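You operate a simulated robot arm through the tools that you are given. There is no shell and no other tool. Be economical: measure what you need, move in short steps, check, and stop when the job is done.

You are at the controls of a simulated two-armed robot. One attempt, no reset.

JOB
Move the finished teal arc to the fan rack and load the small orange arc.
Fine: hold lever off, slide the lid back; new arc in the silver fixture, pull the lid shut, hold lever on. Where these are worked on the way, their far stop is far enough and under half their travel is too little: hold lever.
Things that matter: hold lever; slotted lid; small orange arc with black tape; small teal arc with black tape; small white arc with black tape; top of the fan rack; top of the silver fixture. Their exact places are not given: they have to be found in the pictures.

It is judged by the outcome, as a careful person would: the job done as asked, and still so three seconds after it is handed in. It fails if anything else is knocked over, pushed out of place, dropped, spilled or broken. A push-on lid holds only when it is set on centred and level and pressed home; a screw cap is set on level and turned clockwise until tight.

ROBOT AND FRAMES
Two 7-joint arms with fingered hands on one trunk, on a base that drives. Base frame: it is fixed to the floor where the robot stands at the start and does not move with it; the origin is under the middle of the robot, x ahead of it, y to its left, z up. Lengths are in cm, angles in rad, forces in N, time in s.
The left shoulder is at the start at [18.3, 12.5, 112.6], the right one opposite. With the tool pointing down near the work surface each hand reaches from about 58 to 96 cm from the robot's upright axis, wherever it stands, measured 20 degrees to its own side. Places, roughly: hold lever [50, 0, 100]; slotted lid [60, 40, 100]; top of the fan rack [70, -40, 90]; top of the silver fixture [60, 50, 90]. Payload 3.7 kg a hand.
Tool frame (each hand has its own): the origin (TCP) lies between the finger pads and is the grasp point; the fingertips stand 2.5 cm ahead of it; z points along the fingers, y is the line along which they close. Largest opening 8.8 cm; the body of the gripper starts 2.9 cm behind the TCP. The gripper is a hand of 5 fingers: y runs from the thumb to the fingers, the wrist lies at [-1.3, -9.7, -16.2] in the tool frame, and closing takes about 1.5 s.
Orientation is that of the tool frame in the base frame, as a unit quaternion [w, x, y, z]. With the fingers straight down and the wrist toward the robot, the tool's x, y and z point along [0, 1, 0], [1, 0, 0] and [0, 0, -1] of the base frame.

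CONTROLS
- The arms move only by the tool drive_tool. It takes "left_targets", "right_targets" or both (then of equal length, played together; a hand with none holds still); each is a list of rows, each a list of 6 numbers: the shift along the tool's x, y, z in units of 250 mm (1.0 is 250 mm), then the turn, a rotation vector about the tool's x, y, z in units of 180 degrees (1.0 is 180 degrees). In form: [[dx, dy, dz, ax, ay, az], ...]. A call has 1 to 20 rows; each row is the pose to reach, as a shift and turn from the pose commanded when the call began, along the tool's axes at that moment. "left_gripper" and "right_gripper" are, for a hand that has rows, the finger opening in cm, from 0 to 8.8, set as the call begins (left out, the last holds). A call with a number of a shift or a turn outside -1 to 1 is refused whole. A row lasts 0.2 s, in which the tool goes at most 5 cm and 0.15 rad; a call with a longer step from one row to the next is refused whole, and so is a gripper value outside its range. A pose out of reach is approached as far as the arm can. The call stops where the force on the tool passes 40 N (or 10 N more than at its start, if that is more) or the arm is blocked; 0.2 s more then pass. Each finger travels about 4.5 cm/s and halts on what it meets, pressing with about 27 N; the grip force reading is that of the motor and also rises with nothing between the fingers. The clock runs only during rows and for 0.2 s after the last one: add rows that repeat a pose to give the fingers time. It gives the time, the measured TCP pose, the force on the tool (base axes), the opening and the grip force at its end, in the units of the frame above (readings bear some noise), with the torque about the TCP (base axes, N m) and any sound that the robot's microphone picked up.
- Cameras (640 x 400 px; columns grow to the right, rows downward): "scene" is now at [29.58, 1.36, 127.24]; the picture's right is [0.16, -0.99, 0.00], its down [-0.48, -0.08, -0.87] and it looks along [0.86, 0.14, -0.49] (base axes); focal length 214 px, centre (320, 200). "left" rides on the left gripper at [-5.9, -7.9, -10.5] in its tool frame; the picture's right is [-0.73, -0.32, 0.61], its down [0.62, -0.68, 0.38] and it looks along [0.29, 0.66, 0.70] (tool axes); focal length 234 px, centre (320, 200). "right" rides on the right gripper at [5.9, -7.9, -10.5] in its tool frame; the picture's right is [-0.73, 0.32, -0.61], its down [-0.62, -0.68, 0.38] and it looks along [-0.29, 0.66, 0.70] (tool axes); focal length 234 px, centre (320, 200).
- capture(camera): a new picture of that camera. No time passes.
- slide_trunk(by): slides the trunk up (or, below 0, down) by that many cm; the arms and the scene camera ride with it, the base frame stays. It gives what a move gives, with no picture.
- roll_base(legs): drives the robot by 1 to 6 legs, each [ahead, left, turn to the left] in cm, cm and rad, along the robot's own axes; the way and the turn of a leg run together, so that a leg with both is an arc; at most 150 cm and 3.142 rad a leg. The arms and the cameras ride along, it lands a little off, and it stops where it bumps. It gives what a move gives.
- grasp_type(shape, hand): the hand has 5 fingers and takes this shape, open, in about a second: jaw (thumb against the fingers, like two jaws); tri (thumb and two fingers); tip (a fingertip pinch); poke (one finger out to press); point (the index stretched); flat (the hand flat); cup (the hand cupped); fist (a fist). The gripper value then closes the fingers along that shape, each until it touches; the sizes above hold for jaw. It gives what a move gives, with no picture.
- pan_tilt(pan, tilt): turns the head with the scene camera to pan (to the left, within 1.396 rad either way) and tilt (down, from -0.506 to 1.204), counted from straight ahead of the robot. It gives what a move gives.
- point_at(camera, pixels): there is no depth. For up to 12 entries [column, row, z] of the newest picture of that camera ("zoom" is the newest enlarged one), the place [x, y] in the base frame at which the ray of that pixel passes the height z, good to about 0.2 cm. No time passes.
- inspect(camera, box): a new picture of the part [left, top, right, bottom] of that camera's present view, enlarged. No time passes.
- job_done(): hands the job in; it is judged then, once.

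Go step by step. Measure first, check grasps and placings, and put right what went wrong. The budget is 80 turns and 62 pictures, counting those below and the enlarged ones. Unless the task says otherwise, let go and move clear before handing in, and close with one line.

The tools are called after "Emit:" as a command line: name --argument value ..., lists and objects as JSON in quotes. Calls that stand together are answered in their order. drive_tool: Moves the arms, as the interface text tells. Its arguments: {"type":"object","properties":{"left_targets":{"type":"array","items":{"type":"array","items":{"type":"number"}}},"left_gripper":{"type":"number"},"right_targets":{"type":"array","items":{"type":"array","items":{"type":"number"}}},"right_gripper":{"type":"number"}},"required":[]} The other tools are called the same way: slide_trunk (by) slides the trunk up or down; grasp_type (shape, hand) gives the hand a shape; roll_base (legs) drives the base; pan_tilt (pan, tilt) turns the head that bears the scene camera; capture (camera) takes a picture; point_at (camera, pixels) gives the place at which the rays of pixels pass given heights; inspect (camera, box) takes an enlarged picture of a part of a camera's view; job_done () hands the job in.

At the start:

```text
time: 0.0
left_tcp_pos: [53.64, 29.17, 127.0]
left_tool_rot: [0.0, 0.707, 0.707, 0.0]
left_contact_force: [1.1, -0.4, 0.9]
left_torque: [0.0, -0.01, 0.0]
left_grip_width: 8.75
left_grip_force: 0.1
left_shape: jaw
right_tcp_pos: [61.5, -8.71, 124.6]
right_tool_rot: [0.001, 0.707, 0.707, -0.001]
right_contact_force: [0.0, -0.4, -0.4]
right_torque: [0.02, 0.0, 0.01]
right_grip_width: 8.79
right_grip_force: 0.2
right_shape: jaw
trunk travel left (down, up): [-15.0, 26.5]
robot x, y, heading: [0.2, -0.05, -0.0]
head pan, tilt: [0.164, 0.511]
```

scene: 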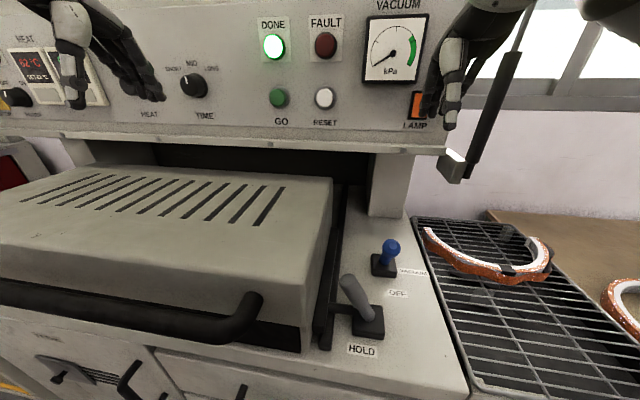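
right: 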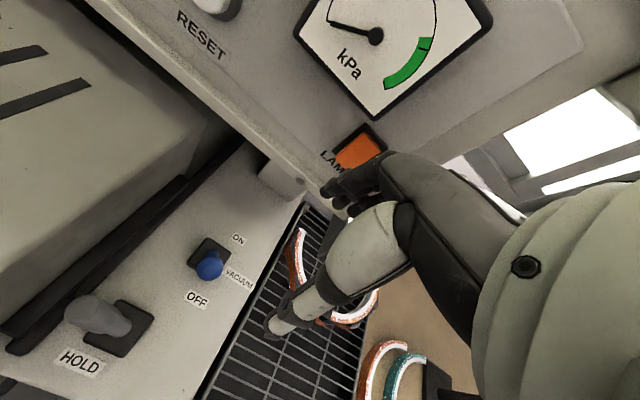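
left: 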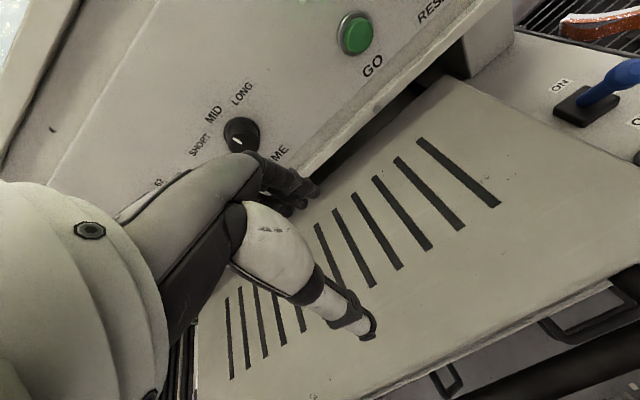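

The scene shows the machine with a slotted lid (left), the HOLD lever around (360,305), and a wire rack with an orange arc at right (490,255). I'll look around to the right and to the left.

Emit:
pan_tilt --pan -0.7 --tilt 0.8

Emit:
capture --camera "scene"

Emit:
pan_tilt --pan 0.3 --tilt 0.9

Emit:
capture --camera "scene"

```text
time: 1.2
left_tcp_pos: [53.68, 29.35, 126.79]
left_tool_rot: [0.0, 0.707, 0.707, 0.0]
left_contact_force: [-0.2, 0.3, -0.4]
left_torque: [0.03, 0.01, -0.01]
left_grip_width: 8.77
left_grip_force: 0.1
left_shape: jaw
right_tcp_pos: [61.57, -8.65, 124.66]
right_tool_rot: [0.0, 0.707, 0.707, -0.001]
right_contact_force: [0.2, 0.4, 0.2]
right_torque: [-0.01, 0.02, 0.02]
right_grip_width: 8.77
right_grip_force: 0.1
right_shape: jaw
trunk travel left (down, up): [-15.0, 26.5]
robot x, y, heading: [-0.17, 0.72, -0.001]
head pan, tilt: [-0.7, 0.799]
```

```text
58 pictures are left
```

scene: 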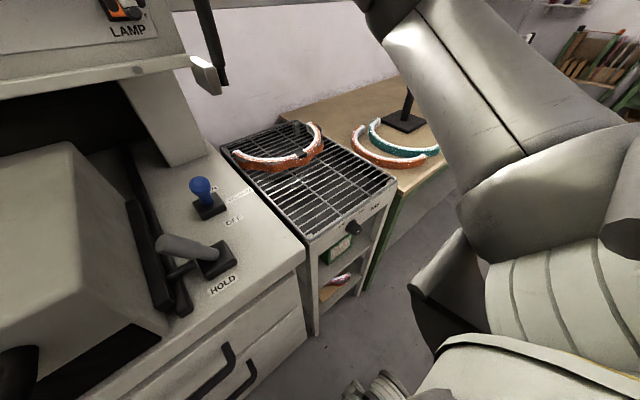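

```text
time: 2.5
left_tcp_pos: [53.66, 29.19, 127.03]
left_tool_rot: [0.0, 0.707, 0.707, 0.0]
left_contact_force: [0.3, -0.1, 0.1]
left_torque: [0.0, 0.01, -0.01]
left_grip_width: 8.79
left_grip_force: 0.1
left_shape: jaw
right_tcp_pos: [61.56, -8.88, 124.66]
right_tool_rot: [0.0, 0.707, 0.708, 0.0]
right_contact_force: [-0.4, -0.6, 0.5]
right_torque: [0.0, -0.05, -0.02]
right_grip_width: 8.76
right_grip_force: 0.1
right_shape: jaw
trunk travel left (down, up): [-15.0, 26.5]
robot x, y, heading: [-0.03, -0.25, 0.005]
head pan, tilt: [0.3, 0.901]
```

```text
57 pictures are left
```

scene: 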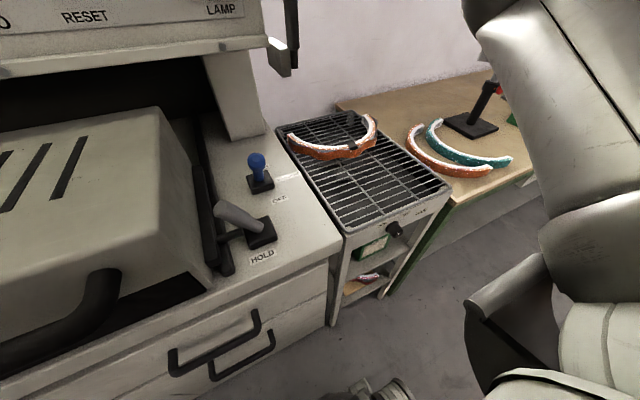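

The second view seems still in motion, so I retake it, and zoom in on the arcs as well.

Emit:
capture --camera "scene"

Emit:
pan_tilt --pan -0.7 --tilt 0.6

Emit:
pan_tilt --pan -0.7 --tilt 0.6

Emit:
capture --camera "scene"

```text
56 pictures are left
```

scene: 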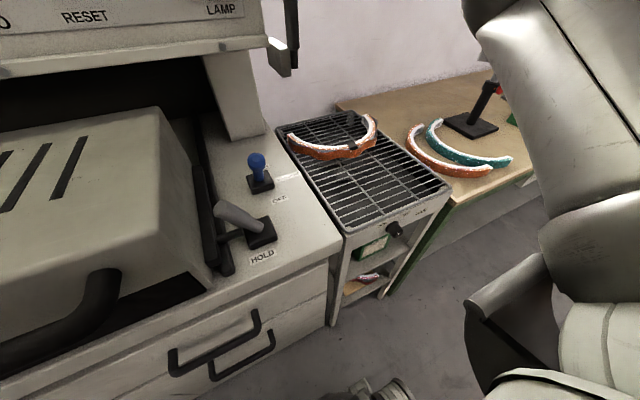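

```text
time: 3.7
left_tcp_pos: [53.64, 29.33, 126.94]
left_tool_rot: [-0.001, 0.707, 0.707, 0.0]
left_contact_force: [0.6, 0.0, -0.2]
left_torque: [-0.02, 0.01, 0.03]
left_grip_width: 8.76
left_grip_force: 0.1
left_shape: jaw
right_tcp_pos: [61.59, -8.65, 124.66]
right_tool_rot: [0.0, 0.707, 0.707, -0.001]
right_contact_force: [0.1, 0.7, 0.1]
right_torque: [-0.06, 0.0, 0.03]
right_grip_width: 8.79
right_grip_force: 0.0
right_shape: jaw
trunk travel left (down, up): [-15.0, 26.5]
robot x, y, heading: [-0.07, 0.2, 0.003]
head pan, tilt: [-0.7, 0.6]
```

```text
time: 4.3
left_tcp_pos: [53.66, 29.21, 126.96]
left_tool_rot: [0.0, 0.707, 0.707, 0.0]
left_contact_force: [-0.6, 0.0, 0.3]
left_torque: [0.03, -0.01, 0.01]
left_grip_width: 8.79
left_grip_force: 0.1
left_shape: jaw
right_tcp_pos: [61.65, -8.78, 124.55]
right_tool_rot: [0.0, 0.707, 0.707, 0.0]
right_contact_force: [0.5, 0.3, 0.1]
right_torque: [0.02, 0.0, -0.03]
right_grip_width: 8.78
right_grip_force: 0.1
right_shape: jaw
trunk travel left (down, up): [-15.0, 26.5]
robot x, y, heading: [0.24, -0.34, 0.003]
head pan, tilt: [-0.7, 0.6]
```

```text
55 pictures are left
```

scene: 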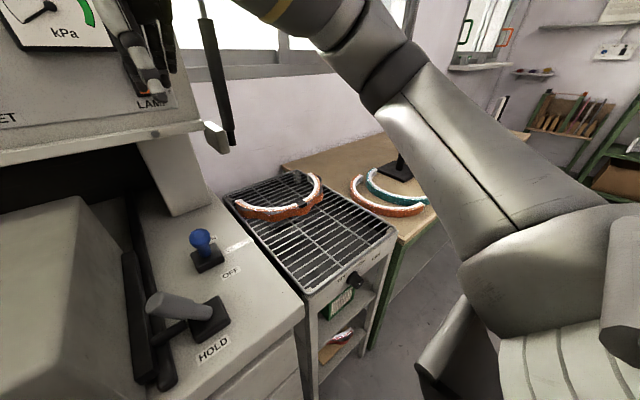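

I'll zoom in on the rack and the table arcs to tell which orange arc has black tape.

Emit:
inspect --camera "scene" --box '[210, 150, 450, 300]'

Emit:
inspect --camera "scene" --box '[280, 260, 440, 380]'

```text
2.67 times, centred on (330, 225) of scene
```

zoom: 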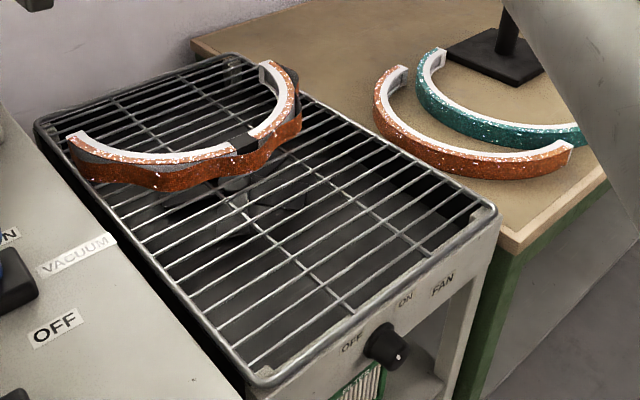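

```text
3.33 times, centred on (360, 320) of scene
```

zoom: 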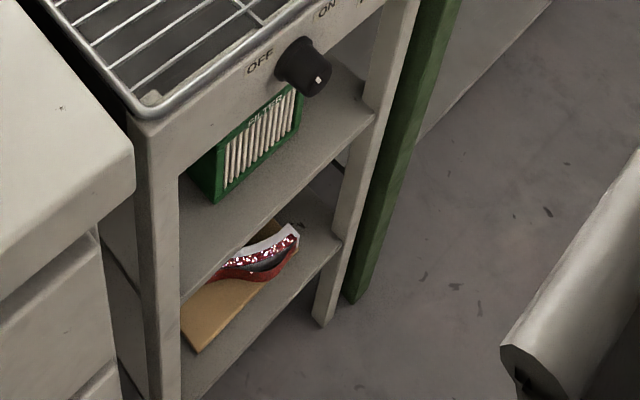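

The rack holds a taped wavy orange arc, while the table has untaped arcs. I look left to find the others.

Emit:
pan_tilt --pan 0.9 --tilt 0.7

Emit:
pan_tilt --pan 0.9 --tilt 0.7

Emit:
capture --camera "scene"

Emit:
pan_tilt --pan -1.3 --tilt 0.5

Emit:
pan_tilt --pan -1.3 --tilt 0.5

Emit:
capture --camera "scene"

```text
time: 6.0
left_tcp_pos: [53.63, 29.3, 126.91]
left_tool_rot: [0.0, 0.708, 0.706, -0.001]
left_contact_force: [-0.6, 0.0, -0.9]
left_torque: [-0.01, 0.01, -0.01]
left_grip_width: 8.78
left_grip_force: 0.0
left_shape: jaw
right_tcp_pos: [61.52, -8.75, 124.62]
right_tool_rot: [0.001, 0.707, 0.707, 0.0]
right_contact_force: [-0.6, 0.1, 0.4]
right_torque: [0.0, -0.01, 0.0]
right_grip_width: 8.79
right_grip_force: 0.1
right_shape: jaw
trunk travel left (down, up): [-15.0, 26.5]
robot x, y, heading: [-0.13, -0.03, 0.004]
head pan, tilt: [0.901, 0.7]
```

```text
time: 6.6
left_tcp_pos: [53.58, 29.13, 126.88]
left_tool_rot: [0.0, 0.708, 0.706, 0.0]
left_contact_force: [0.1, -0.3, 0.2]
left_torque: [-0.01, 0.02, 0.05]
left_grip_width: 8.78
left_grip_force: 0.0
left_shape: jaw
right_tcp_pos: [61.66, -8.73, 124.73]
right_tool_rot: [0.0, 0.707, 0.707, 0.0]
right_contact_force: [0.0, 0.0, 0.7]
right_torque: [0.01, 0.0, -0.01]
right_grip_width: 8.76
right_grip_force: 0.1
right_shape: jaw
trunk travel left (down, up): [-15.0, 26.5]
robot x, y, heading: [-0.13, -0.01, 0.003]
head pan, tilt: [0.901, 0.7]
```

```text
52 pictures are left
```

scene: 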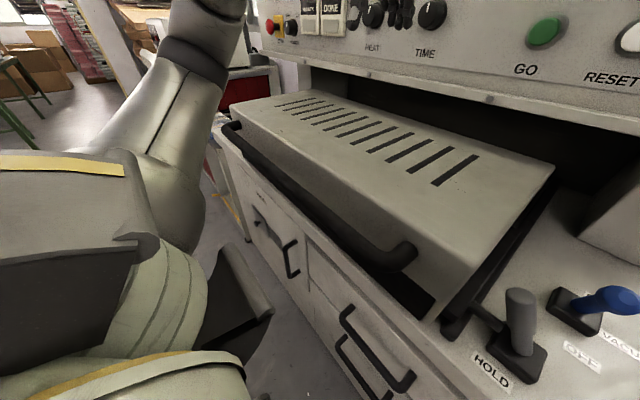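

```text
time: 8.7
left_tcp_pos: [53.6, 29.33, 126.97]
left_tool_rot: [0.0, 0.707, 0.707, 0.0]
left_contact_force: [0.1, -0.3, 0.5]
left_torque: [-0.01, -0.02, 0.0]
left_grip_width: 8.8
left_grip_force: 0.0
left_shape: jaw
right_tcp_pos: [61.55, -8.73, 124.58]
right_tool_rot: [0.0, 0.707, 0.707, 0.0]
right_contact_force: [0.2, -0.7, -0.1]
right_torque: [0.01, 0.01, 0.0]
right_grip_width: 8.77
right_grip_force: 0.1
right_shape: jaw
trunk travel left (down, up): [-15.0, 26.5]
robot x, y, heading: [-0.11, -0.05, 0.001]
head pan, tilt: [-1.3, 0.499]
```

```text
time: 9.3
left_tcp_pos: [53.61, 29.29, 126.96]
left_tool_rot: [0.0, 0.707, 0.707, 0.001]
left_contact_force: [0.4, 0.3, -0.2]
left_torque: [0.0, 0.02, 0.06]
left_grip_width: 8.77
left_grip_force: 0.1
left_shape: jaw
right_tcp_pos: [61.61, -8.76, 124.67]
right_tool_rot: [0.0, 0.706, 0.708, 0.001]
right_contact_force: [-0.9, 0.6, 0.2]
right_torque: [0.01, 0.0, 0.02]
right_grip_width: 8.74
right_grip_force: 0.0
right_shape: jaw
trunk travel left (down, up): [-15.0, 26.5]
robot x, y, heading: [-0.08, 0.4, 0.003]
head pan, tilt: [-1.3, 0.499]
```

```text
51 pictures are left
```

scene: 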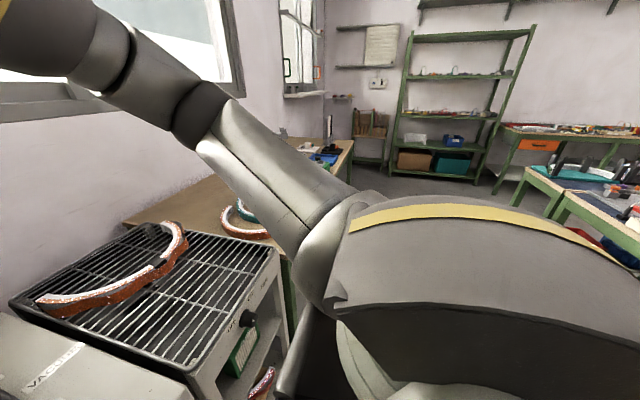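

Nothing else is clearly visible yet, because the right arm hides the side table. I back off and turn right to see the bench properly.

Emit:
roll_base --legs '[[-25, 0, 0], [0, 0, -0.8]]'

Emit:
pan_tilt --pan 0.0 --tilt 0.55

Emit:
pan_tilt --pan 0.0 --tilt 0.55

Emit:
capture --camera "scene"

```text
time: 13.2
left_tcp_pos: [33.6, -17.81, 127.12]
left_tool_rot: [0.0, 0.925, 0.379, 0.0]
left_contact_force: [-0.1, -0.2, -0.3]
left_torque: [0.0, -0.02, -0.01]
left_grip_width: 8.75
left_grip_force: 0.1
left_shape: jaw
right_tcp_pos: [12.04, -50.09, 124.53]
right_tool_rot: [0.0, 0.926, 0.379, 0.0]
right_contact_force: [0.4, 0.0, 0.6]
right_torque: [-0.02, 0.03, 0.01]
right_grip_width: 8.77
right_grip_force: 0.0
right_shape: jaw
trunk travel left (down, up): [-15.0, 26.5]
robot x, y, heading: [-24.91, -0.15, -0.797]
head pan, tilt: [-1.3, 0.499]
```

```text
time: 14.6
left_tcp_pos: [33.71, -17.75, 126.91]
left_tool_rot: [0.0, 0.926, 0.378, 0.0]
left_contact_force: [0.4, 0.0, 1.6]
left_torque: [0.01, 0.0, 0.05]
left_grip_width: 8.75
left_grip_force: 0.1
left_shape: jaw
right_tcp_pos: [12.23, -49.92, 124.59]
right_tool_rot: [0.0, 0.926, 0.379, 0.001]
right_contact_force: [0.0, 0.9, -1.2]
right_torque: [-0.02, 0.03, -0.01]
right_grip_width: 8.76
right_grip_force: 0.0
right_shape: jaw
trunk travel left (down, up): [-15.0, 26.5]
robot x, y, heading: [-24.68, -0.26, -0.797]
head pan, tilt: [0.0, 0.55]
```

```text
time: 15.2
left_tcp_pos: [33.73, -17.62, 126.91]
left_tool_rot: [0.0, 0.926, 0.379, -0.001]
left_contact_force: [-0.3, -0.5, 0.2]
left_torque: [0.01, -0.02, 0.0]
left_grip_width: 8.76
left_grip_force: 0.1
left_shape: jaw
right_tcp_pos: [12.12, -49.88, 124.57]
right_tool_rot: [0.0, 0.926, 0.379, 0.0]
right_contact_force: [0.2, 0.2, -0.6]
right_torque: [0.0, 0.01, 0.02]
right_grip_width: 8.77
right_grip_force: 0.1
right_shape: jaw
trunk travel left (down, up): [-15.0, 26.5]
robot x, y, heading: [-24.88, 0.15, -0.793]
head pan, tilt: [0.0, 0.55]
```

```text
50 pictures are left
```

scene: 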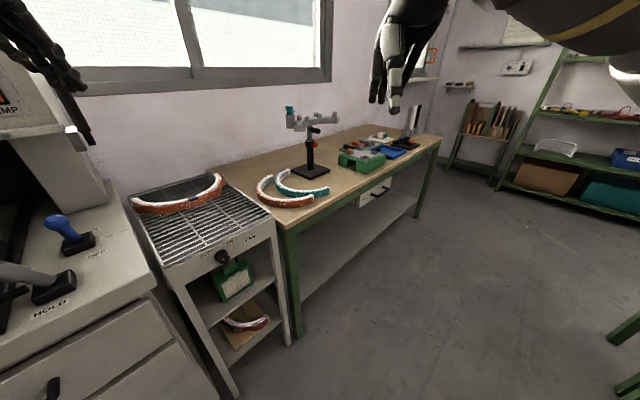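

Emit:
inspect --camera "scene" --box '[120, 150, 360, 300]'

Emit:
inspect --camera "scene" --box '[200, 240, 320, 350]'

Emit:
inspect --camera "scene" --box '[260, 80, 460, 210]'

```text
2.67 times, centred on (240, 225) of scene
```

zoom: 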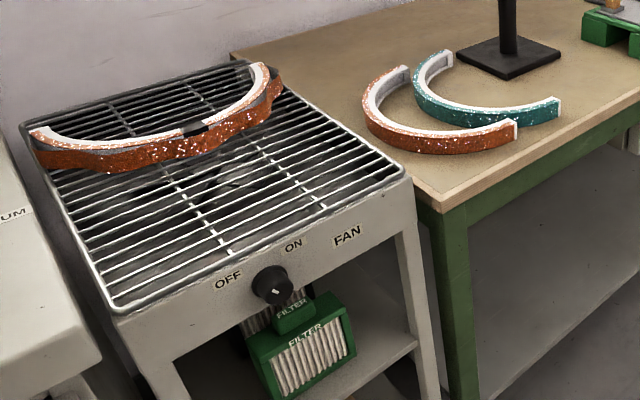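

```text
3.64 times, centred on (260, 295) of scene
```

zoom: 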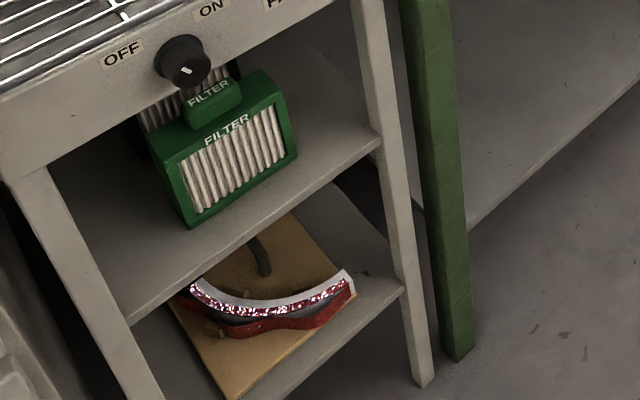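

```text
3.08 times, centred on (360, 145) of scene
```

zoom: 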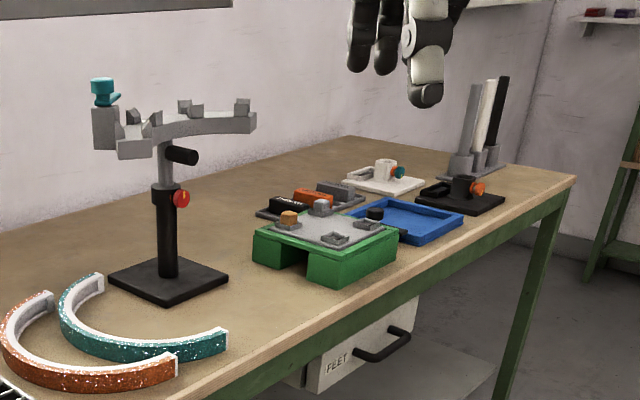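

The bench holds only untaped (plain) arcs. I turn to the left to look for the taped ones there.

Emit:
roll_base --legs '[[0, 0, 1.6]]'

Emit:
capture --camera "scene"

```text
time: 19.5
left_tcp_pos: [-8.6, 58.95, 127.0]
left_tool_rot: [0.0, 0.375, 0.927, 0.001]
left_contact_force: [-0.1, 0.6, 0.4]
left_torque: [0.03, 0.02, -0.03]
left_grip_width: 8.75
left_grip_force: 0.1
left_shape: jaw
right_tcp_pos: [24.26, 38.19, 124.61]
right_tool_rot: [-0.001, 0.375, 0.927, -0.001]
right_contact_force: [0.7, 0.0, -0.7]
right_torque: [-0.01, 0.01, 0.02]
right_grip_width: 8.76
right_grip_force: 0.0
right_shape: jaw
trunk travel left (down, up): [-15.0, 26.5]
robot x, y, heading: [-24.98, -0.23, 0.806]
head pan, tilt: [0.0, 0.55]
```

```text
46 pictures are left
```

scene: 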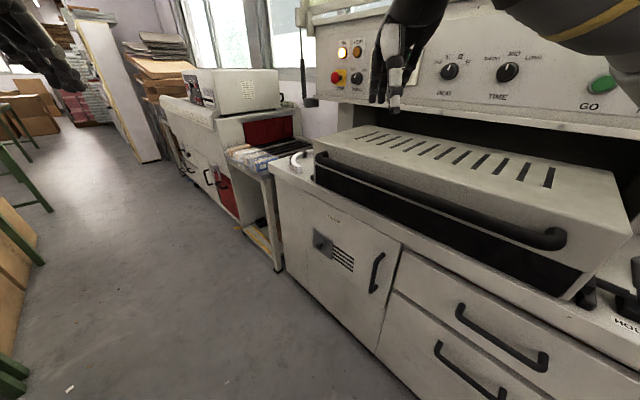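

Emit:
inspect --camera "scene" --box '[200, 110, 340, 200]'

Emit:
roll_base --legs '[[45, 20, 0], [0, 0, -0.25]]'

Emit:
capture --camera "scene"

```text
4.44 times, centred on (270, 155) of scene
```

zoom: 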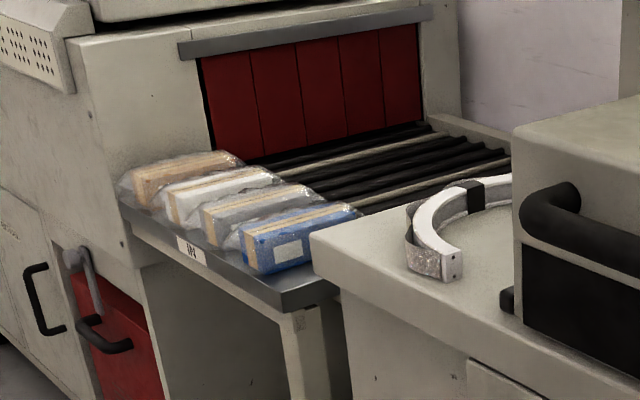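

```text
time: 23.3
left_tcp_pos: [22.6, 99.84, 126.99]
left_tool_rot: [0.0, 0.488, 0.873, 0.0]
left_contact_force: [0.2, 0.2, 0.1]
left_torque: [-0.03, 0.02, 0.01]
left_grip_width: 8.75
left_grip_force: 0.0
left_shape: jaw
right_tcp_pos: [49.39, 71.64, 124.52]
right_tool_rot: [0.0, 0.488, 0.873, 0.0]
right_contact_force: [0.2, -0.7, 0.0]
right_torque: [-0.01, -0.02, -0.05]
right_grip_width: 8.78
right_grip_force: 0.1
right_shape: jaw
trunk travel left (down, up): [-15.0, 26.5]
robot x, y, heading: [-7.63, 46.89, 0.551]
head pan, tilt: [0.0, 0.55]
```

```text
44 pictures are left
```

scene: 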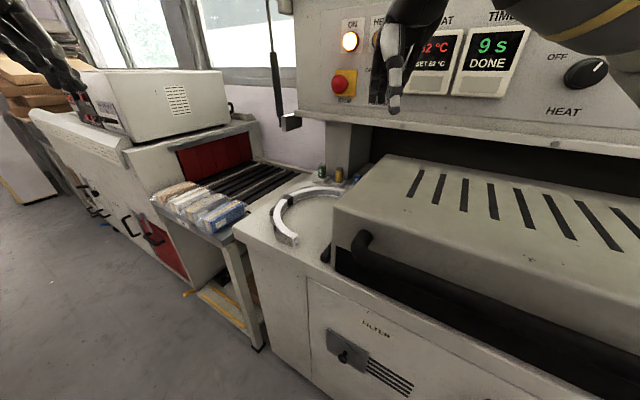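

Only the white taped arc is at the left of the machine, so the small orange taped arc is the one on the rack. The teal one must be under the lid. I return to the machine front and look at the hold lever up close.

Emit:
roll_base --legs '[[0, 0, -0.551], [0, -36, 0]]'

Emit:
pan_tilt --pan -0.1 --tilt 0.8

Emit:
capture --camera "scene"

Emit:
capture --camera "right"

```text
time: 28.5
left_tcp_pos: [45.97, 40.21, 127.03]
left_tool_rot: [0.0, 0.706, 0.708, 0.0]
left_contact_force: [-0.2, 1.0, -0.6]
left_torque: [0.02, -0.02, 0.01]
left_grip_width: 8.78
left_grip_force: 0.1
left_shape: jaw
right_tcp_pos: [53.92, 2.23, 124.64]
right_tool_rot: [-0.001, 0.706, 0.708, -0.001]
right_contact_force: [0.1, -0.9, -0.3]
right_torque: [-0.01, -0.01, 0.04]
right_grip_width: 8.78
right_grip_force: 0.1
right_shape: jaw
trunk travel left (down, up): [-15.0, 26.5]
robot x, y, heading: [-7.85, 10.97, -0.001]
head pan, tilt: [0.0, 0.55]
```

```text
time: 29.3
left_tcp_pos: [46.03, 40.17, 127.0]
left_tool_rot: [0.0, 0.706, 0.708, -0.001]
left_contact_force: [0.1, 1.1, 0.1]
left_torque: [0.0, 0.01, 0.02]
left_grip_width: 8.75
left_grip_force: 0.0
left_shape: jaw
right_tcp_pos: [54.04, 2.28, 124.65]
right_tool_rot: [0.0, 0.705, 0.709, -0.001]
right_contact_force: [0.8, 0.0, 0.0]
right_torque: [-0.01, -0.01, 0.03]
right_grip_width: 8.79
right_grip_force: 0.0
right_shape: jaw
trunk travel left (down, up): [-15.0, 26.5]
robot x, y, heading: [-7.57, 10.86, 0.001]
head pan, tilt: [-0.099, 0.799]
```

```text
43 pictures are left
```

scene: 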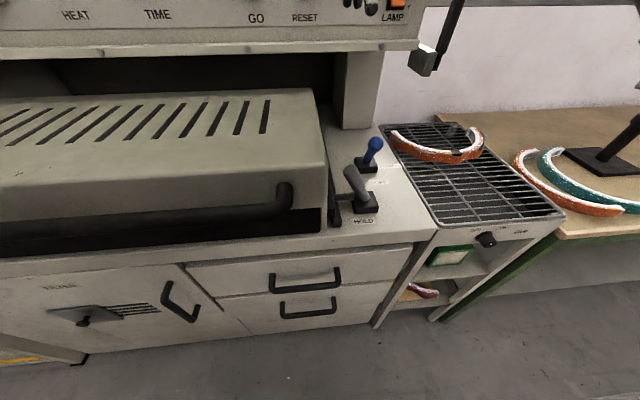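

```text
42 pictures are left
```

right: 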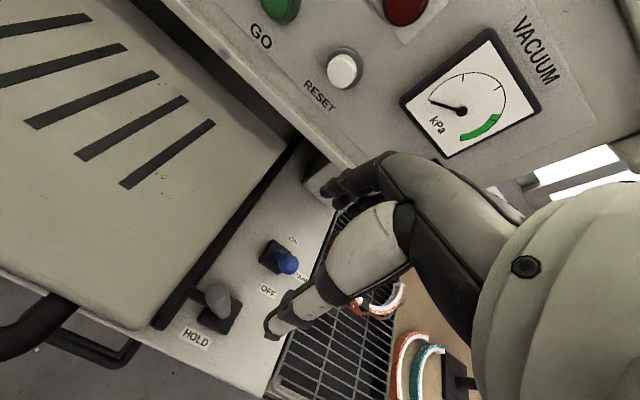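

Emit:
inspect --camera "scene" --box '[290, 120, 410, 240]'

Emit:
inspect --camera "right" --box '[140, 210, 320, 360]'

Emit:
point_at --camera "scene" --pixels '[[366, 207, 91], [350, 172, 98], [370, 165, 91], [290, 187, 95], [268, 100, 100], [316, 92, 100], [328, 130, 91], [436, 231, 91], [458, 150, 93], [392, 135, 93], [479, 140, 93], [445, 222, 91]]'

Emit:
point_at --camera "right" --pixels '[[213, 293, 98], [205, 316, 91], [222, 318, 91], [194, 338, 91], [285, 262, 98], [278, 255, 91], [68, 305, 95]]'

```text
3.33 times, centred on (350, 180) of scene
```

zoom: 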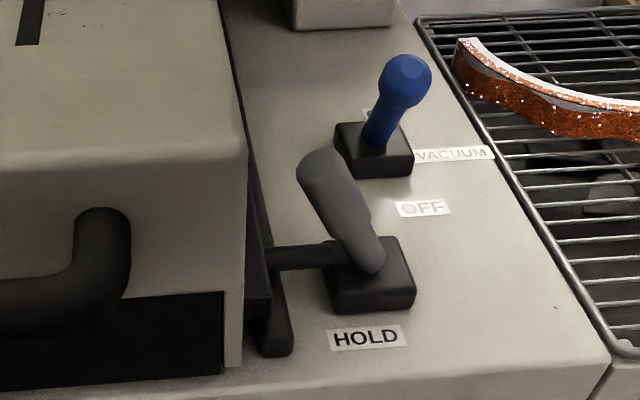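

```text
2.67 times, centred on (230, 285) of right
```

zoom: 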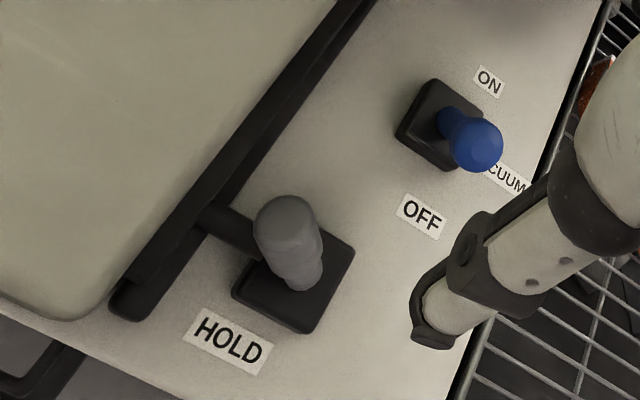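

```text
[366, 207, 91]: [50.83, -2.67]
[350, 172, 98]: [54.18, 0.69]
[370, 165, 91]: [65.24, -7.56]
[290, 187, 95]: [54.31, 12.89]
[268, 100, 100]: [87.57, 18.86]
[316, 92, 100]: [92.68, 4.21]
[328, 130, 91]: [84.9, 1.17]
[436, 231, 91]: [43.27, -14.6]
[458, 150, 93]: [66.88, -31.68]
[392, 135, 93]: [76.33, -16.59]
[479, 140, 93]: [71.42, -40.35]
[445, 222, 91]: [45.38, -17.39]
```

```text
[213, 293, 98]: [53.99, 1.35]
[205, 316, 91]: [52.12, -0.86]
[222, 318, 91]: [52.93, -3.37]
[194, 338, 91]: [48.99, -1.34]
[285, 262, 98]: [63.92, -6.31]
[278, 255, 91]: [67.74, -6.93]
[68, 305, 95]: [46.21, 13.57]
```

The HOLD lever leans left toward the lid, with a rod to the lid side bar. I triangulate its height and the deck height from both cameras.

Emit:
point_at --camera "scene" --pixels '[[350, 169, 96], [350, 169, 99], [350, 169, 102], [361, 197, 90], [361, 197, 93], [361, 221, 88], [361, 221, 90], [361, 221, 92], [290, 187, 94], [290, 187, 98], [290, 187, 102]]'

Emit:
point_at --camera "right" --pixels '[[217, 290, 96], [217, 290, 99], [217, 290, 102], [222, 314, 90], [222, 314, 93], [196, 338, 88], [196, 338, 90], [196, 338, 92], [68, 300, 94], [68, 300, 98], [68, 300, 102]]'

```text
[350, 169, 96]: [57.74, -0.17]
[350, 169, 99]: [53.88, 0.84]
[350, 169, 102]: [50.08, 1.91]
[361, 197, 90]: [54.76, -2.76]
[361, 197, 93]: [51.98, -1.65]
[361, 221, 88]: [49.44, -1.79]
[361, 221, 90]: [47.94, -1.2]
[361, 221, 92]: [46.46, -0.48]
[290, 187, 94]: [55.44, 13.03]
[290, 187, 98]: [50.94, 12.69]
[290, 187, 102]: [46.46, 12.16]
```

```text
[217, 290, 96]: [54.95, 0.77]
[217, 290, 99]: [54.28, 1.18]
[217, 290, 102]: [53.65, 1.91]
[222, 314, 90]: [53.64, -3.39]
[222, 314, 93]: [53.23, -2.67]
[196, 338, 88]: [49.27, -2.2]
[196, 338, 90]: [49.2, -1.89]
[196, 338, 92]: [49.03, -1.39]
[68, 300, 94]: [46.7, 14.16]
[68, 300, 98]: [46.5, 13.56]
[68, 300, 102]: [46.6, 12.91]
```

Lever tip is at about (54.2, 1.0, 99) leaning +y from its foot at y≈-3. I measure the clearance to the lid and bar, and the lid top height.

Emit:
point_at --camera "scene" --pixels '[[324, 158, 96], [324, 158, 100], [324, 158, 104], [313, 90, 100], [313, 90, 104], [313, 90, 108], [268, 101, 100], [268, 101, 104], [268, 101, 108], [330, 215, 90], [330, 215, 94], [328, 180, 94]]'

Emit:
point_at --camera "right" --pixels '[[150, 325, 96], [150, 325, 100], [150, 325, 104], [290, 143, 100], [290, 143, 104], [290, 143, 108], [214, 120, 100], [214, 120, 104], [214, 120, 108], [158, 325, 90], [158, 325, 94], [185, 280, 94]]'

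```text
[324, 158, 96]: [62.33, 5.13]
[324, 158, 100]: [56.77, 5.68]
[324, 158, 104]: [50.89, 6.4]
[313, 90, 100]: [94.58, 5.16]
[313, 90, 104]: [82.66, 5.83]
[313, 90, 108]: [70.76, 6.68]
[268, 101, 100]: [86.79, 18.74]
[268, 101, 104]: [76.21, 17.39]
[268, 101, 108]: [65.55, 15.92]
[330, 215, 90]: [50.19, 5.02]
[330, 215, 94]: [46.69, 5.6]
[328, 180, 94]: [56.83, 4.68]
```

```text
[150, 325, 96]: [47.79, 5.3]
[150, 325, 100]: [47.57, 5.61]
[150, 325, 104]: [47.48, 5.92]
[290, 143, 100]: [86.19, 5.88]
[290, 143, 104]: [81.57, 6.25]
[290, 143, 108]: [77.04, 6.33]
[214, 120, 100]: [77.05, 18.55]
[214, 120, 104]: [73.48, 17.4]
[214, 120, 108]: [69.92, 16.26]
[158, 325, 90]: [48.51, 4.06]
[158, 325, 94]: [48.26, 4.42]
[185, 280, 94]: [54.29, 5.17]
```

Lid top is z≈105 with its right edge at y≈6, the bar at y≈4–5, and the lever tip at y≈1. I bring the right hand above the lever with a narrower opening and check.

Emit:
drive_tool --right_targets '[[-0.02, 0, 0.15, 0, 0, 0], [-0.04, 0, 0.3, 0, 0, 0], [-0.05, 0.005, 0.45, 0, 0, 0], [-0.05, 0.005, 0.6, 0, 0, 0], [-0.05, 0.005, 0.7, 0, 0, 0], [-0.05, 0.005, 0.7, 0, 0, 0]]' --right_gripper 5.5

Emit:
capture --camera "right"

Emit:
inspect --camera "scene" --box '[250, 60, 450, 260]'

```text
time: 30.7
left_tcp_pos: [46.14, 40.22, 127.05]
left_tool_rot: [0.0, 0.706, 0.708, 0.0]
left_contact_force: [-0.8, -0.1, 0.6]
left_torque: [-0.02, 0.02, -0.01]
left_grip_width: 8.76
left_grip_force: 0.1
left_shape: jaw
right_tcp_pos: [54.21, 0.96, 107.06]
right_tool_rot: [0.001, 0.706, 0.708, 0.0]
right_contact_force: [-0.2, 0.8, -0.4]
right_torque: [0.02, 0.0, 0.0]
right_grip_width: 5.54
right_grip_force: 0.1
right_shape: jaw
trunk travel left (down, up): [-15.0, 26.5]
robot x, y, heading: [-7.79, 10.91, 0.003]
head pan, tilt: [-0.099, 0.799]
```

```text
39 pictures are left
```

right: 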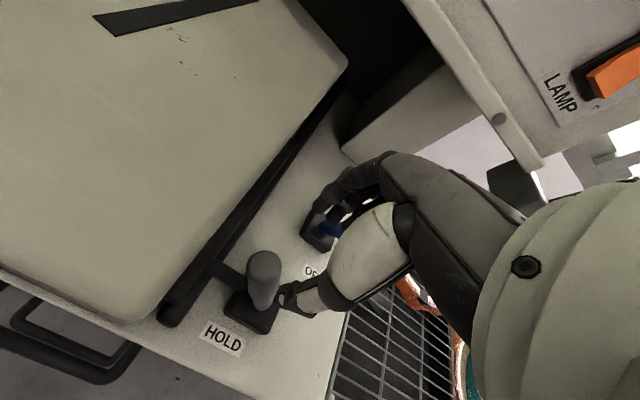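

```text
2.00 times, centred on (350, 160) of scene
```

zoom: 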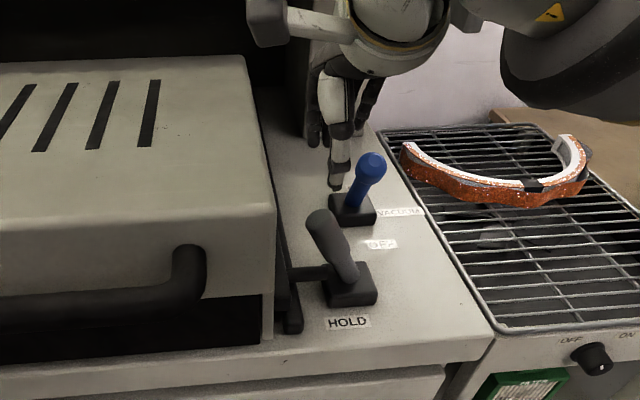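

The hand is over the lever, thumb in front of it and fingers behind, clear of the lid and the blue lever. I lower to z≈98 and close on it.

Emit:
drive_tool --right_targets '[[0, 0, 0.12, 0, 0, 0], [0, 0, 0.24, 0, 0, 0], [0, 0, 0.35, 0, 0, 0], [0, 0, 0.36, 0, 0, 0]]'

Emit:
inspect --camera "scene" --box '[290, 110, 410, 230]'

```text
time: 31.7
left_tcp_pos: [46.05, 40.27, 126.99]
left_tool_rot: [0.0, 0.706, 0.708, 0.0]
left_contact_force: [0.4, -0.4, -0.2]
left_torque: [0.03, -0.01, 0.03]
left_grip_width: 8.75
left_grip_force: 0.1
left_shape: jaw
right_tcp_pos: [54.12, 1.07, 98.18]
right_tool_rot: [0.0, 0.706, 0.708, -0.001]
right_contact_force: [1.2, -0.4, -0.2]
right_torque: [0.04, 0.0, -0.03]
right_grip_width: 5.54
right_grip_force: 0.1
right_shape: jaw
trunk travel left (down, up): [-15.0, 26.5]
robot x, y, heading: [-7.35, 10.83, 0.002]
head pan, tilt: [-0.099, 0.799]
```

```text
3.33 times, centred on (350, 170) of scene
```

zoom: 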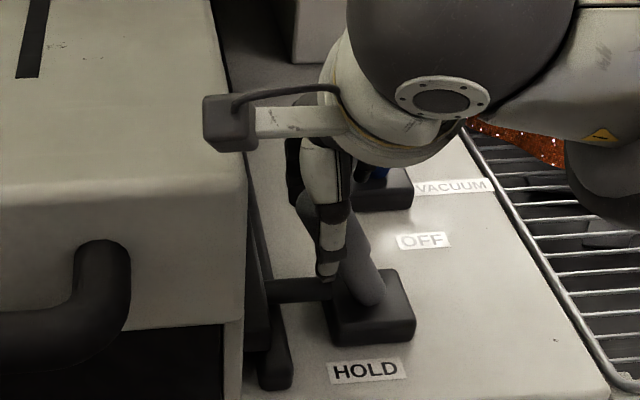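

The thumb is in front of the lever shaft. I close and swing the lever to the right (-y), away from the lid.

Emit:
drive_tool --right_targets '[[0, 0, 0, 0, 0, 0], [0, 0, 0, 0, 0, 0], [0, 0, 0, 0, 0, 0], [0, 0, 0, 0, 0, 0], [0, 0, 0, 0, 0, 0], [0, 0, 0, 0, 0, 0], [-0.04, 0, -0.01, 0, 0, 0], [-0.08, 0, -0.02, 0, 0, 0], [-0.12, 0, -0.025, 0, 0, 0], [-0.16, 0, -0.03, 0, 0, 0], [-0.2, 0, -0.03, 0, 0, 0], [-0.24, 0, -0.025, 0, 0, 0], [-0.28, 0, -0.02, 0, 0, 0], [-0.32, 0, -0.0, 0, 0, 0]]' --right_gripper 1.0

Emit:
capture --camera "scene"

```text
time: 34.7
left_tcp_pos: [45.88, 40.61, 127.07]
left_tool_rot: [0.001, 0.705, 0.709, 0.0]
left_contact_force: [-0.2, -1.1, -0.4]
left_torque: [0.04, -0.01, 0.0]
left_grip_width: 8.76
left_grip_force: 0.0
left_shape: jaw
right_tcp_pos: [54.34, -5.58, 98.82]
right_tool_rot: [-0.001, 0.698, 0.716, 0.012]
right_contact_force: [7.1, 18.4, 6.4]
right_torque: [0.43, -0.15, 0.18]
right_grip_width: 1.34
right_grip_force: 27.0
right_shape: jaw
trunk travel left (down, up): [-15.0, 26.5]
robot x, y, heading: [-7.6, 10.82, 0.005]
head pan, tilt: [-0.099, 0.799]
stopped in row 14 (right hand): the force on the tool passed its limit at 43 N (the readings are from after the stop); the commanded pose is now the measured one
```

```text
36 pictures are left
```

scene: 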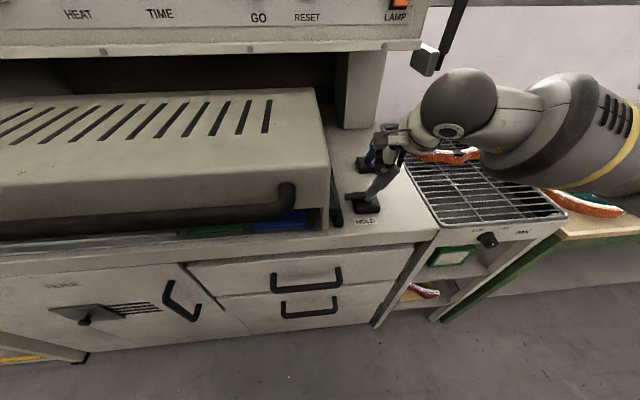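

The lever has swung right to its stop (43 N), and the lid has lifted slightly. I release, rise and check it stays.

Emit:
drive_tool --right_targets '[[0, 0, 0, 0, 0, 0], [0, 0, 0, 0, 0, 0], [0, 0, 0, 0, 0, 0], [0, 0, 0, 0, 0, 0], [0, 0, 0, 0, 0, 0], [0, 0, 0, 0, 0, 0], [0, 0, -0.15, 0, 0, 0], [0, 0, -0.3, 0, 0, 0], [0, 0, -0.45, 0, 0, 0], [-0.15, 0, -0.6, 0, 0, 0], [-0.3, 0, -0.7, 0, 0, 0]]' --right_gripper 5.5

Emit:
capture --camera "scene"

Emit:
capture --camera "left"

```text
refused: row 10 steps farther than a row can; nothing moved
```

```text
35 pictures are left
```

scene: 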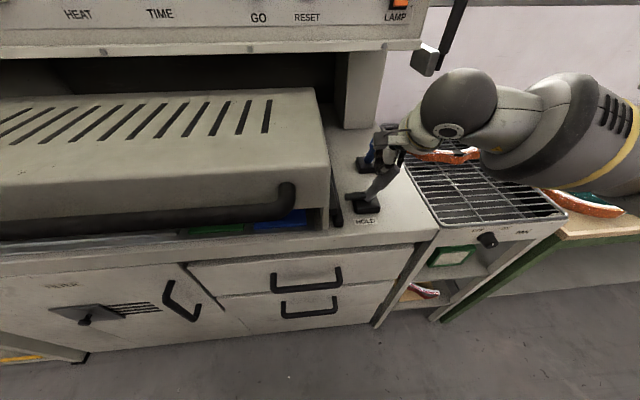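

```text
34 pictures are left
```

left: 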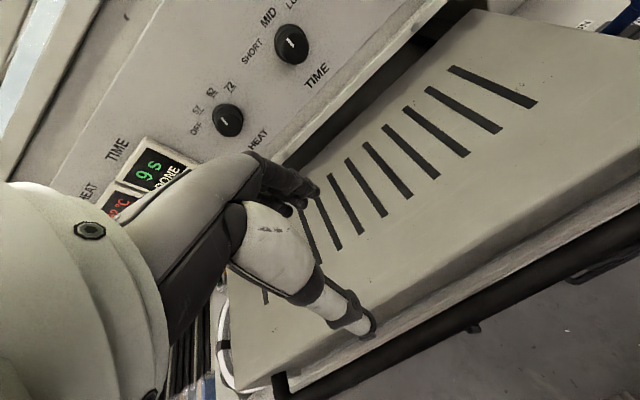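

I redo the release with smaller steps, and measure the handle bar using both cameras.

Emit:
point_at --camera "scene" --pixels '[[200, 214, 94], [200, 214, 98], [200, 214, 102], [50, 223, 94], [50, 223, 98], [50, 223, 102]]'

Emit:
point_at --camera "left" --pixels '[[450, 318, 94], [450, 318, 98], [450, 318, 102], [580, 264, 98], [300, 385, 98], [270, 300, 105]]'

Emit:
drive_tool --right_targets '[[0, 0, 0, 0, 0, 0], [0, 0, 0, 0, 0, 0], [0, 0, 0, 0, 0, 0], [0, 0, 0, 0, 0, 0], [0, 0, 0, 0, 0, 0], [0, 0, 0, 0, 0, 0], [0, 0, -0.15, 0, 0, 0], [0, 0, -0.3, 0, 0, 0], [0, 0, -0.45, 0, 0, 0], [-0.1, 0, -0.6, 0, 0, 0], [-0.2, 0, -0.7, 0, 0, 0], [-0.3, 0, -0.7, 0, 0, 0]]' --right_gripper 5.5

Emit:
pan_tilt --pan 0.35 --tilt 0.8

Emit:
capture --camera "scene"

```text
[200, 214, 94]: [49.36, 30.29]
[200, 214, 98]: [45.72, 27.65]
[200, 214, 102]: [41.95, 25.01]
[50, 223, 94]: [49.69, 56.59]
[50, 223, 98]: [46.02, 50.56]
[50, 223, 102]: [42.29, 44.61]
```

```text
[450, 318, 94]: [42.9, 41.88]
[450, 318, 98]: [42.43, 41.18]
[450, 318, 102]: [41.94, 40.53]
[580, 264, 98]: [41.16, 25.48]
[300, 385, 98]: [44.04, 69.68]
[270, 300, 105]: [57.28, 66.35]
```

```text
time: 37.3
left_tcp_pos: [45.94, 40.28, 126.95]
left_tool_rot: [-0.001, 0.706, 0.708, 0.0]
left_contact_force: [0.4, 0.0, 0.5]
left_torque: [0.03, 0.01, 0.0]
left_grip_width: 8.77
left_grip_force: 0.1
left_shape: jaw
right_tcp_pos: [54.06, -13.93, 116.04]
right_tool_rot: [-0.002, 0.702, 0.712, 0.008]
right_contact_force: [0.0, 0.4, 0.0]
right_torque: [0.0, -0.01, 0.01]
right_grip_width: 5.45
right_grip_force: 0.0
right_shape: jaw
trunk travel left (down, up): [-15.0, 26.5]
robot x, y, heading: [-7.51, 10.8, 0.001]
head pan, tilt: [-0.099, 0.799]
```

```text
time: 38.2
left_tcp_pos: [45.96, 40.34, 127.04]
left_tool_rot: [0.0, 0.705, 0.709, 0.0]
left_contact_force: [-0.5, 0.2, -0.4]
left_torque: [-0.01, 0.05, 0.01]
left_grip_width: 8.76
left_grip_force: 0.1
left_shape: jaw
right_tcp_pos: [54.16, -13.74, 115.84]
right_tool_rot: [-0.001, 0.701, 0.714, 0.008]
right_contact_force: [-0.5, -0.4, 0.1]
right_torque: [0.04, -0.02, 0.01]
right_grip_width: 5.47
right_grip_force: 0.1
right_shape: jaw
trunk travel left (down, up): [-15.0, 26.5]
robot x, y, heading: [-7.47, 10.79, 0.007]
head pan, tilt: [0.351, 0.799]
```

```text
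33 pictures are left
```

scene: 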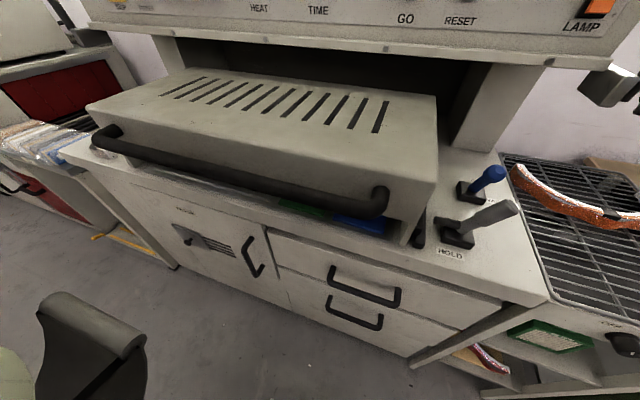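

The lever stayed at its right-hand stop and the handle bar runs along y at about (42, y, 101.5), standing off the lid face. I bring the left hand down over its middle.

Emit:
drive_tool --left_targets '[[0, -0.16, 0.0, 0, 0, 0], [0, -0.16, 0.18, 0, 0, 0], [0, -0.16, 0.36, 0, 0, 0], [0, -0.16, 0.54, 0, 0, 0], [0, -0.16, 0.72, 0, 0, 0], [0, -0.16, 0.8, 0, 0, 0], [0, -0.16, 0.8, 0, 0, 0]]' --left_gripper 5.5

Emit:
capture --camera "scene"

Emit:
capture --camera "left"

```text
time: 39.8
left_tcp_pos: [41.7, 40.41, 107.36]
left_tool_rot: [0.003, 0.705, 0.709, 0.003]
left_contact_force: [-3.5, 0.2, 16.8]
left_torque: [0.18, -0.72, 0.04]
left_grip_width: 5.54
left_grip_force: 0.0
left_shape: jaw
right_tcp_pos: [53.96, -13.83, 116.08]
right_tool_rot: [0.0, 0.701, 0.713, 0.01]
right_contact_force: [-0.6, -0.2, 0.5]
right_torque: [0.03, -0.03, 0.02]
right_grip_width: 5.49
right_grip_force: 0.0
right_shape: jaw
trunk travel left (down, up): [-15.0, 26.5]
robot x, y, heading: [-7.35, 10.65, 0.005]
head pan, tilt: [0.351, 0.799]
```

```text
32 pictures are left
```

scene: 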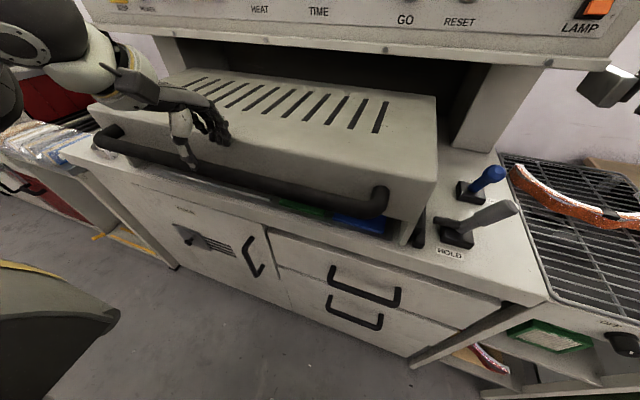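

```text
31 pictures are left
```

left: 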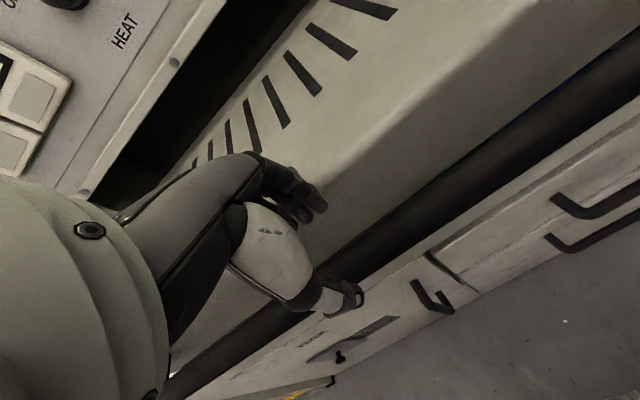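

The fingers touch the lid's front top edge (16.8 N up), so the bar is closer to the lid face than I figured. I measure it again with this nearer view.

Emit:
point_at --camera "scene" --pixels '[[250, 185, 94], [250, 185, 97], [250, 185, 100], [100, 142, 94], [100, 142, 100], [378, 200, 94], [378, 200, 97], [378, 200, 100], [437, 96, 105], [300, 155, 103]]'

Emit:
point_at --camera "left" --pixels '[[480, 178, 94], [480, 178, 97], [480, 178, 100], [400, 235, 97], [240, 353, 97], [400, 190, 104], [400, 190, 100]]'

Emit:
drive_tool --left_targets '[[0, 0, -0.1, 0, 0, 0], [0, 0, -0.16, 0, 0, 0]]'

```text
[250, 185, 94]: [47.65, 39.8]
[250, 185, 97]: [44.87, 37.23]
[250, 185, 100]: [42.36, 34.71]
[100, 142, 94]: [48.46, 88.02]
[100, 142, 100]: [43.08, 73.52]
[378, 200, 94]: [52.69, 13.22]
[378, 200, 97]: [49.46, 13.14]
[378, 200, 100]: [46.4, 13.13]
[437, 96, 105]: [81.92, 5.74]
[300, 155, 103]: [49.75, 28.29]
```

```text
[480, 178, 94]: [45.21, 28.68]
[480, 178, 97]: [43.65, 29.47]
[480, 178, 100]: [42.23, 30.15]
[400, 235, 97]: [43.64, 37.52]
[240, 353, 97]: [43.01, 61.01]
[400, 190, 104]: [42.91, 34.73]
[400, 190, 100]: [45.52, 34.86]
```

```text
time: 40.4
left_tcp_pos: [42.0, 40.36, 111.09]
left_tool_rot: [-0.001, 0.705, 0.709, 0.0]
left_contact_force: [-0.2, -0.9, 0.2]
left_torque: [-0.02, -0.01, -0.01]
left_grip_width: 5.53
left_grip_force: 0.1
left_shape: jaw
right_tcp_pos: [54.18, -13.77, 116.02]
right_tool_rot: [0.0, 0.701, 0.713, 0.008]
right_contact_force: [-0.3, 0.0, -0.2]
right_torque: [0.0, -0.01, 0.03]
right_grip_width: 5.44
right_grip_force: 0.0
right_shape: jaw
trunk travel left (down, up): [-15.0, 26.5]
robot x, y, heading: [-7.48, 10.96, 0.007]
head pan, tilt: [0.351, 0.799]
```

The bar is at about (42.3, y, 100) with the lid face close behind. I narrow the opening to 3.8 cm and descend over the bar.

Emit:
drive_tool --left_targets '[[0, -0.004, 0, 0, 0, 0], [0, -0.004, 0, 0, 0, 0], [0, -0.004, 0.08, 0, 0, 0], [0, -0.004, 0.16, 0, 0, 0], [0, -0.004, 0.24, 0, 0, 0], [0, -0.004, 0.3, 0, 0, 0], [0, -0.004, 0.36, 0, 0, 0], [0, -0.004, 0.42, 0, 0, 0], [0, -0.004, 0.42, 0, 0, 0]]' --left_gripper 3.8

Emit:
inspect --camera "scene" --box '[120, 80, 300, 230]'

```text
time: 42.4
left_tcp_pos: [42.75, 40.77, 100.59]
left_tool_rot: [-0.001, 0.705, 0.709, -0.002]
left_contact_force: [-3.9, -0.2, -0.6]
left_torque: [0.0, -0.06, 0.02]
left_grip_width: 3.76
left_grip_force: 0.1
left_shape: jaw
left hand out of reach, approached as far as the arm can: row 6, 7, 8, 9
right_tcp_pos: [54.21, -13.81, 115.96]
right_tool_rot: [-0.001, 0.7, 0.714, 0.009]
right_contact_force: [0.1, -0.3, 0.7]
right_torque: [0.01, 0.01, -0.02]
right_grip_width: 5.45
right_grip_force: 0.0
right_shape: jaw
trunk travel left (down, up): [-15.0, 26.5]
robot x, y, heading: [-7.36, 10.64, 0.007]
head pan, tilt: [0.351, 0.799]
```

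```text
2.67 times, centred on (210, 155) of scene
```

zoom: 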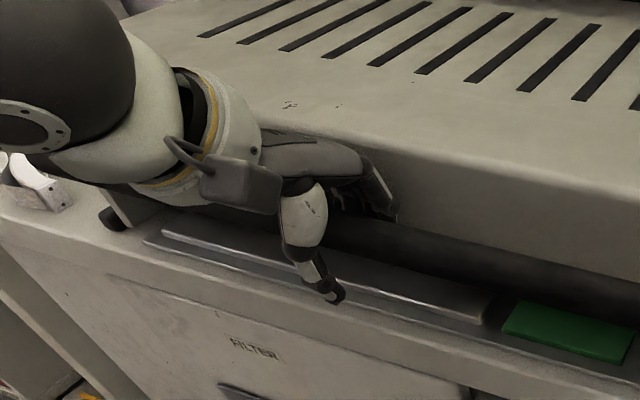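

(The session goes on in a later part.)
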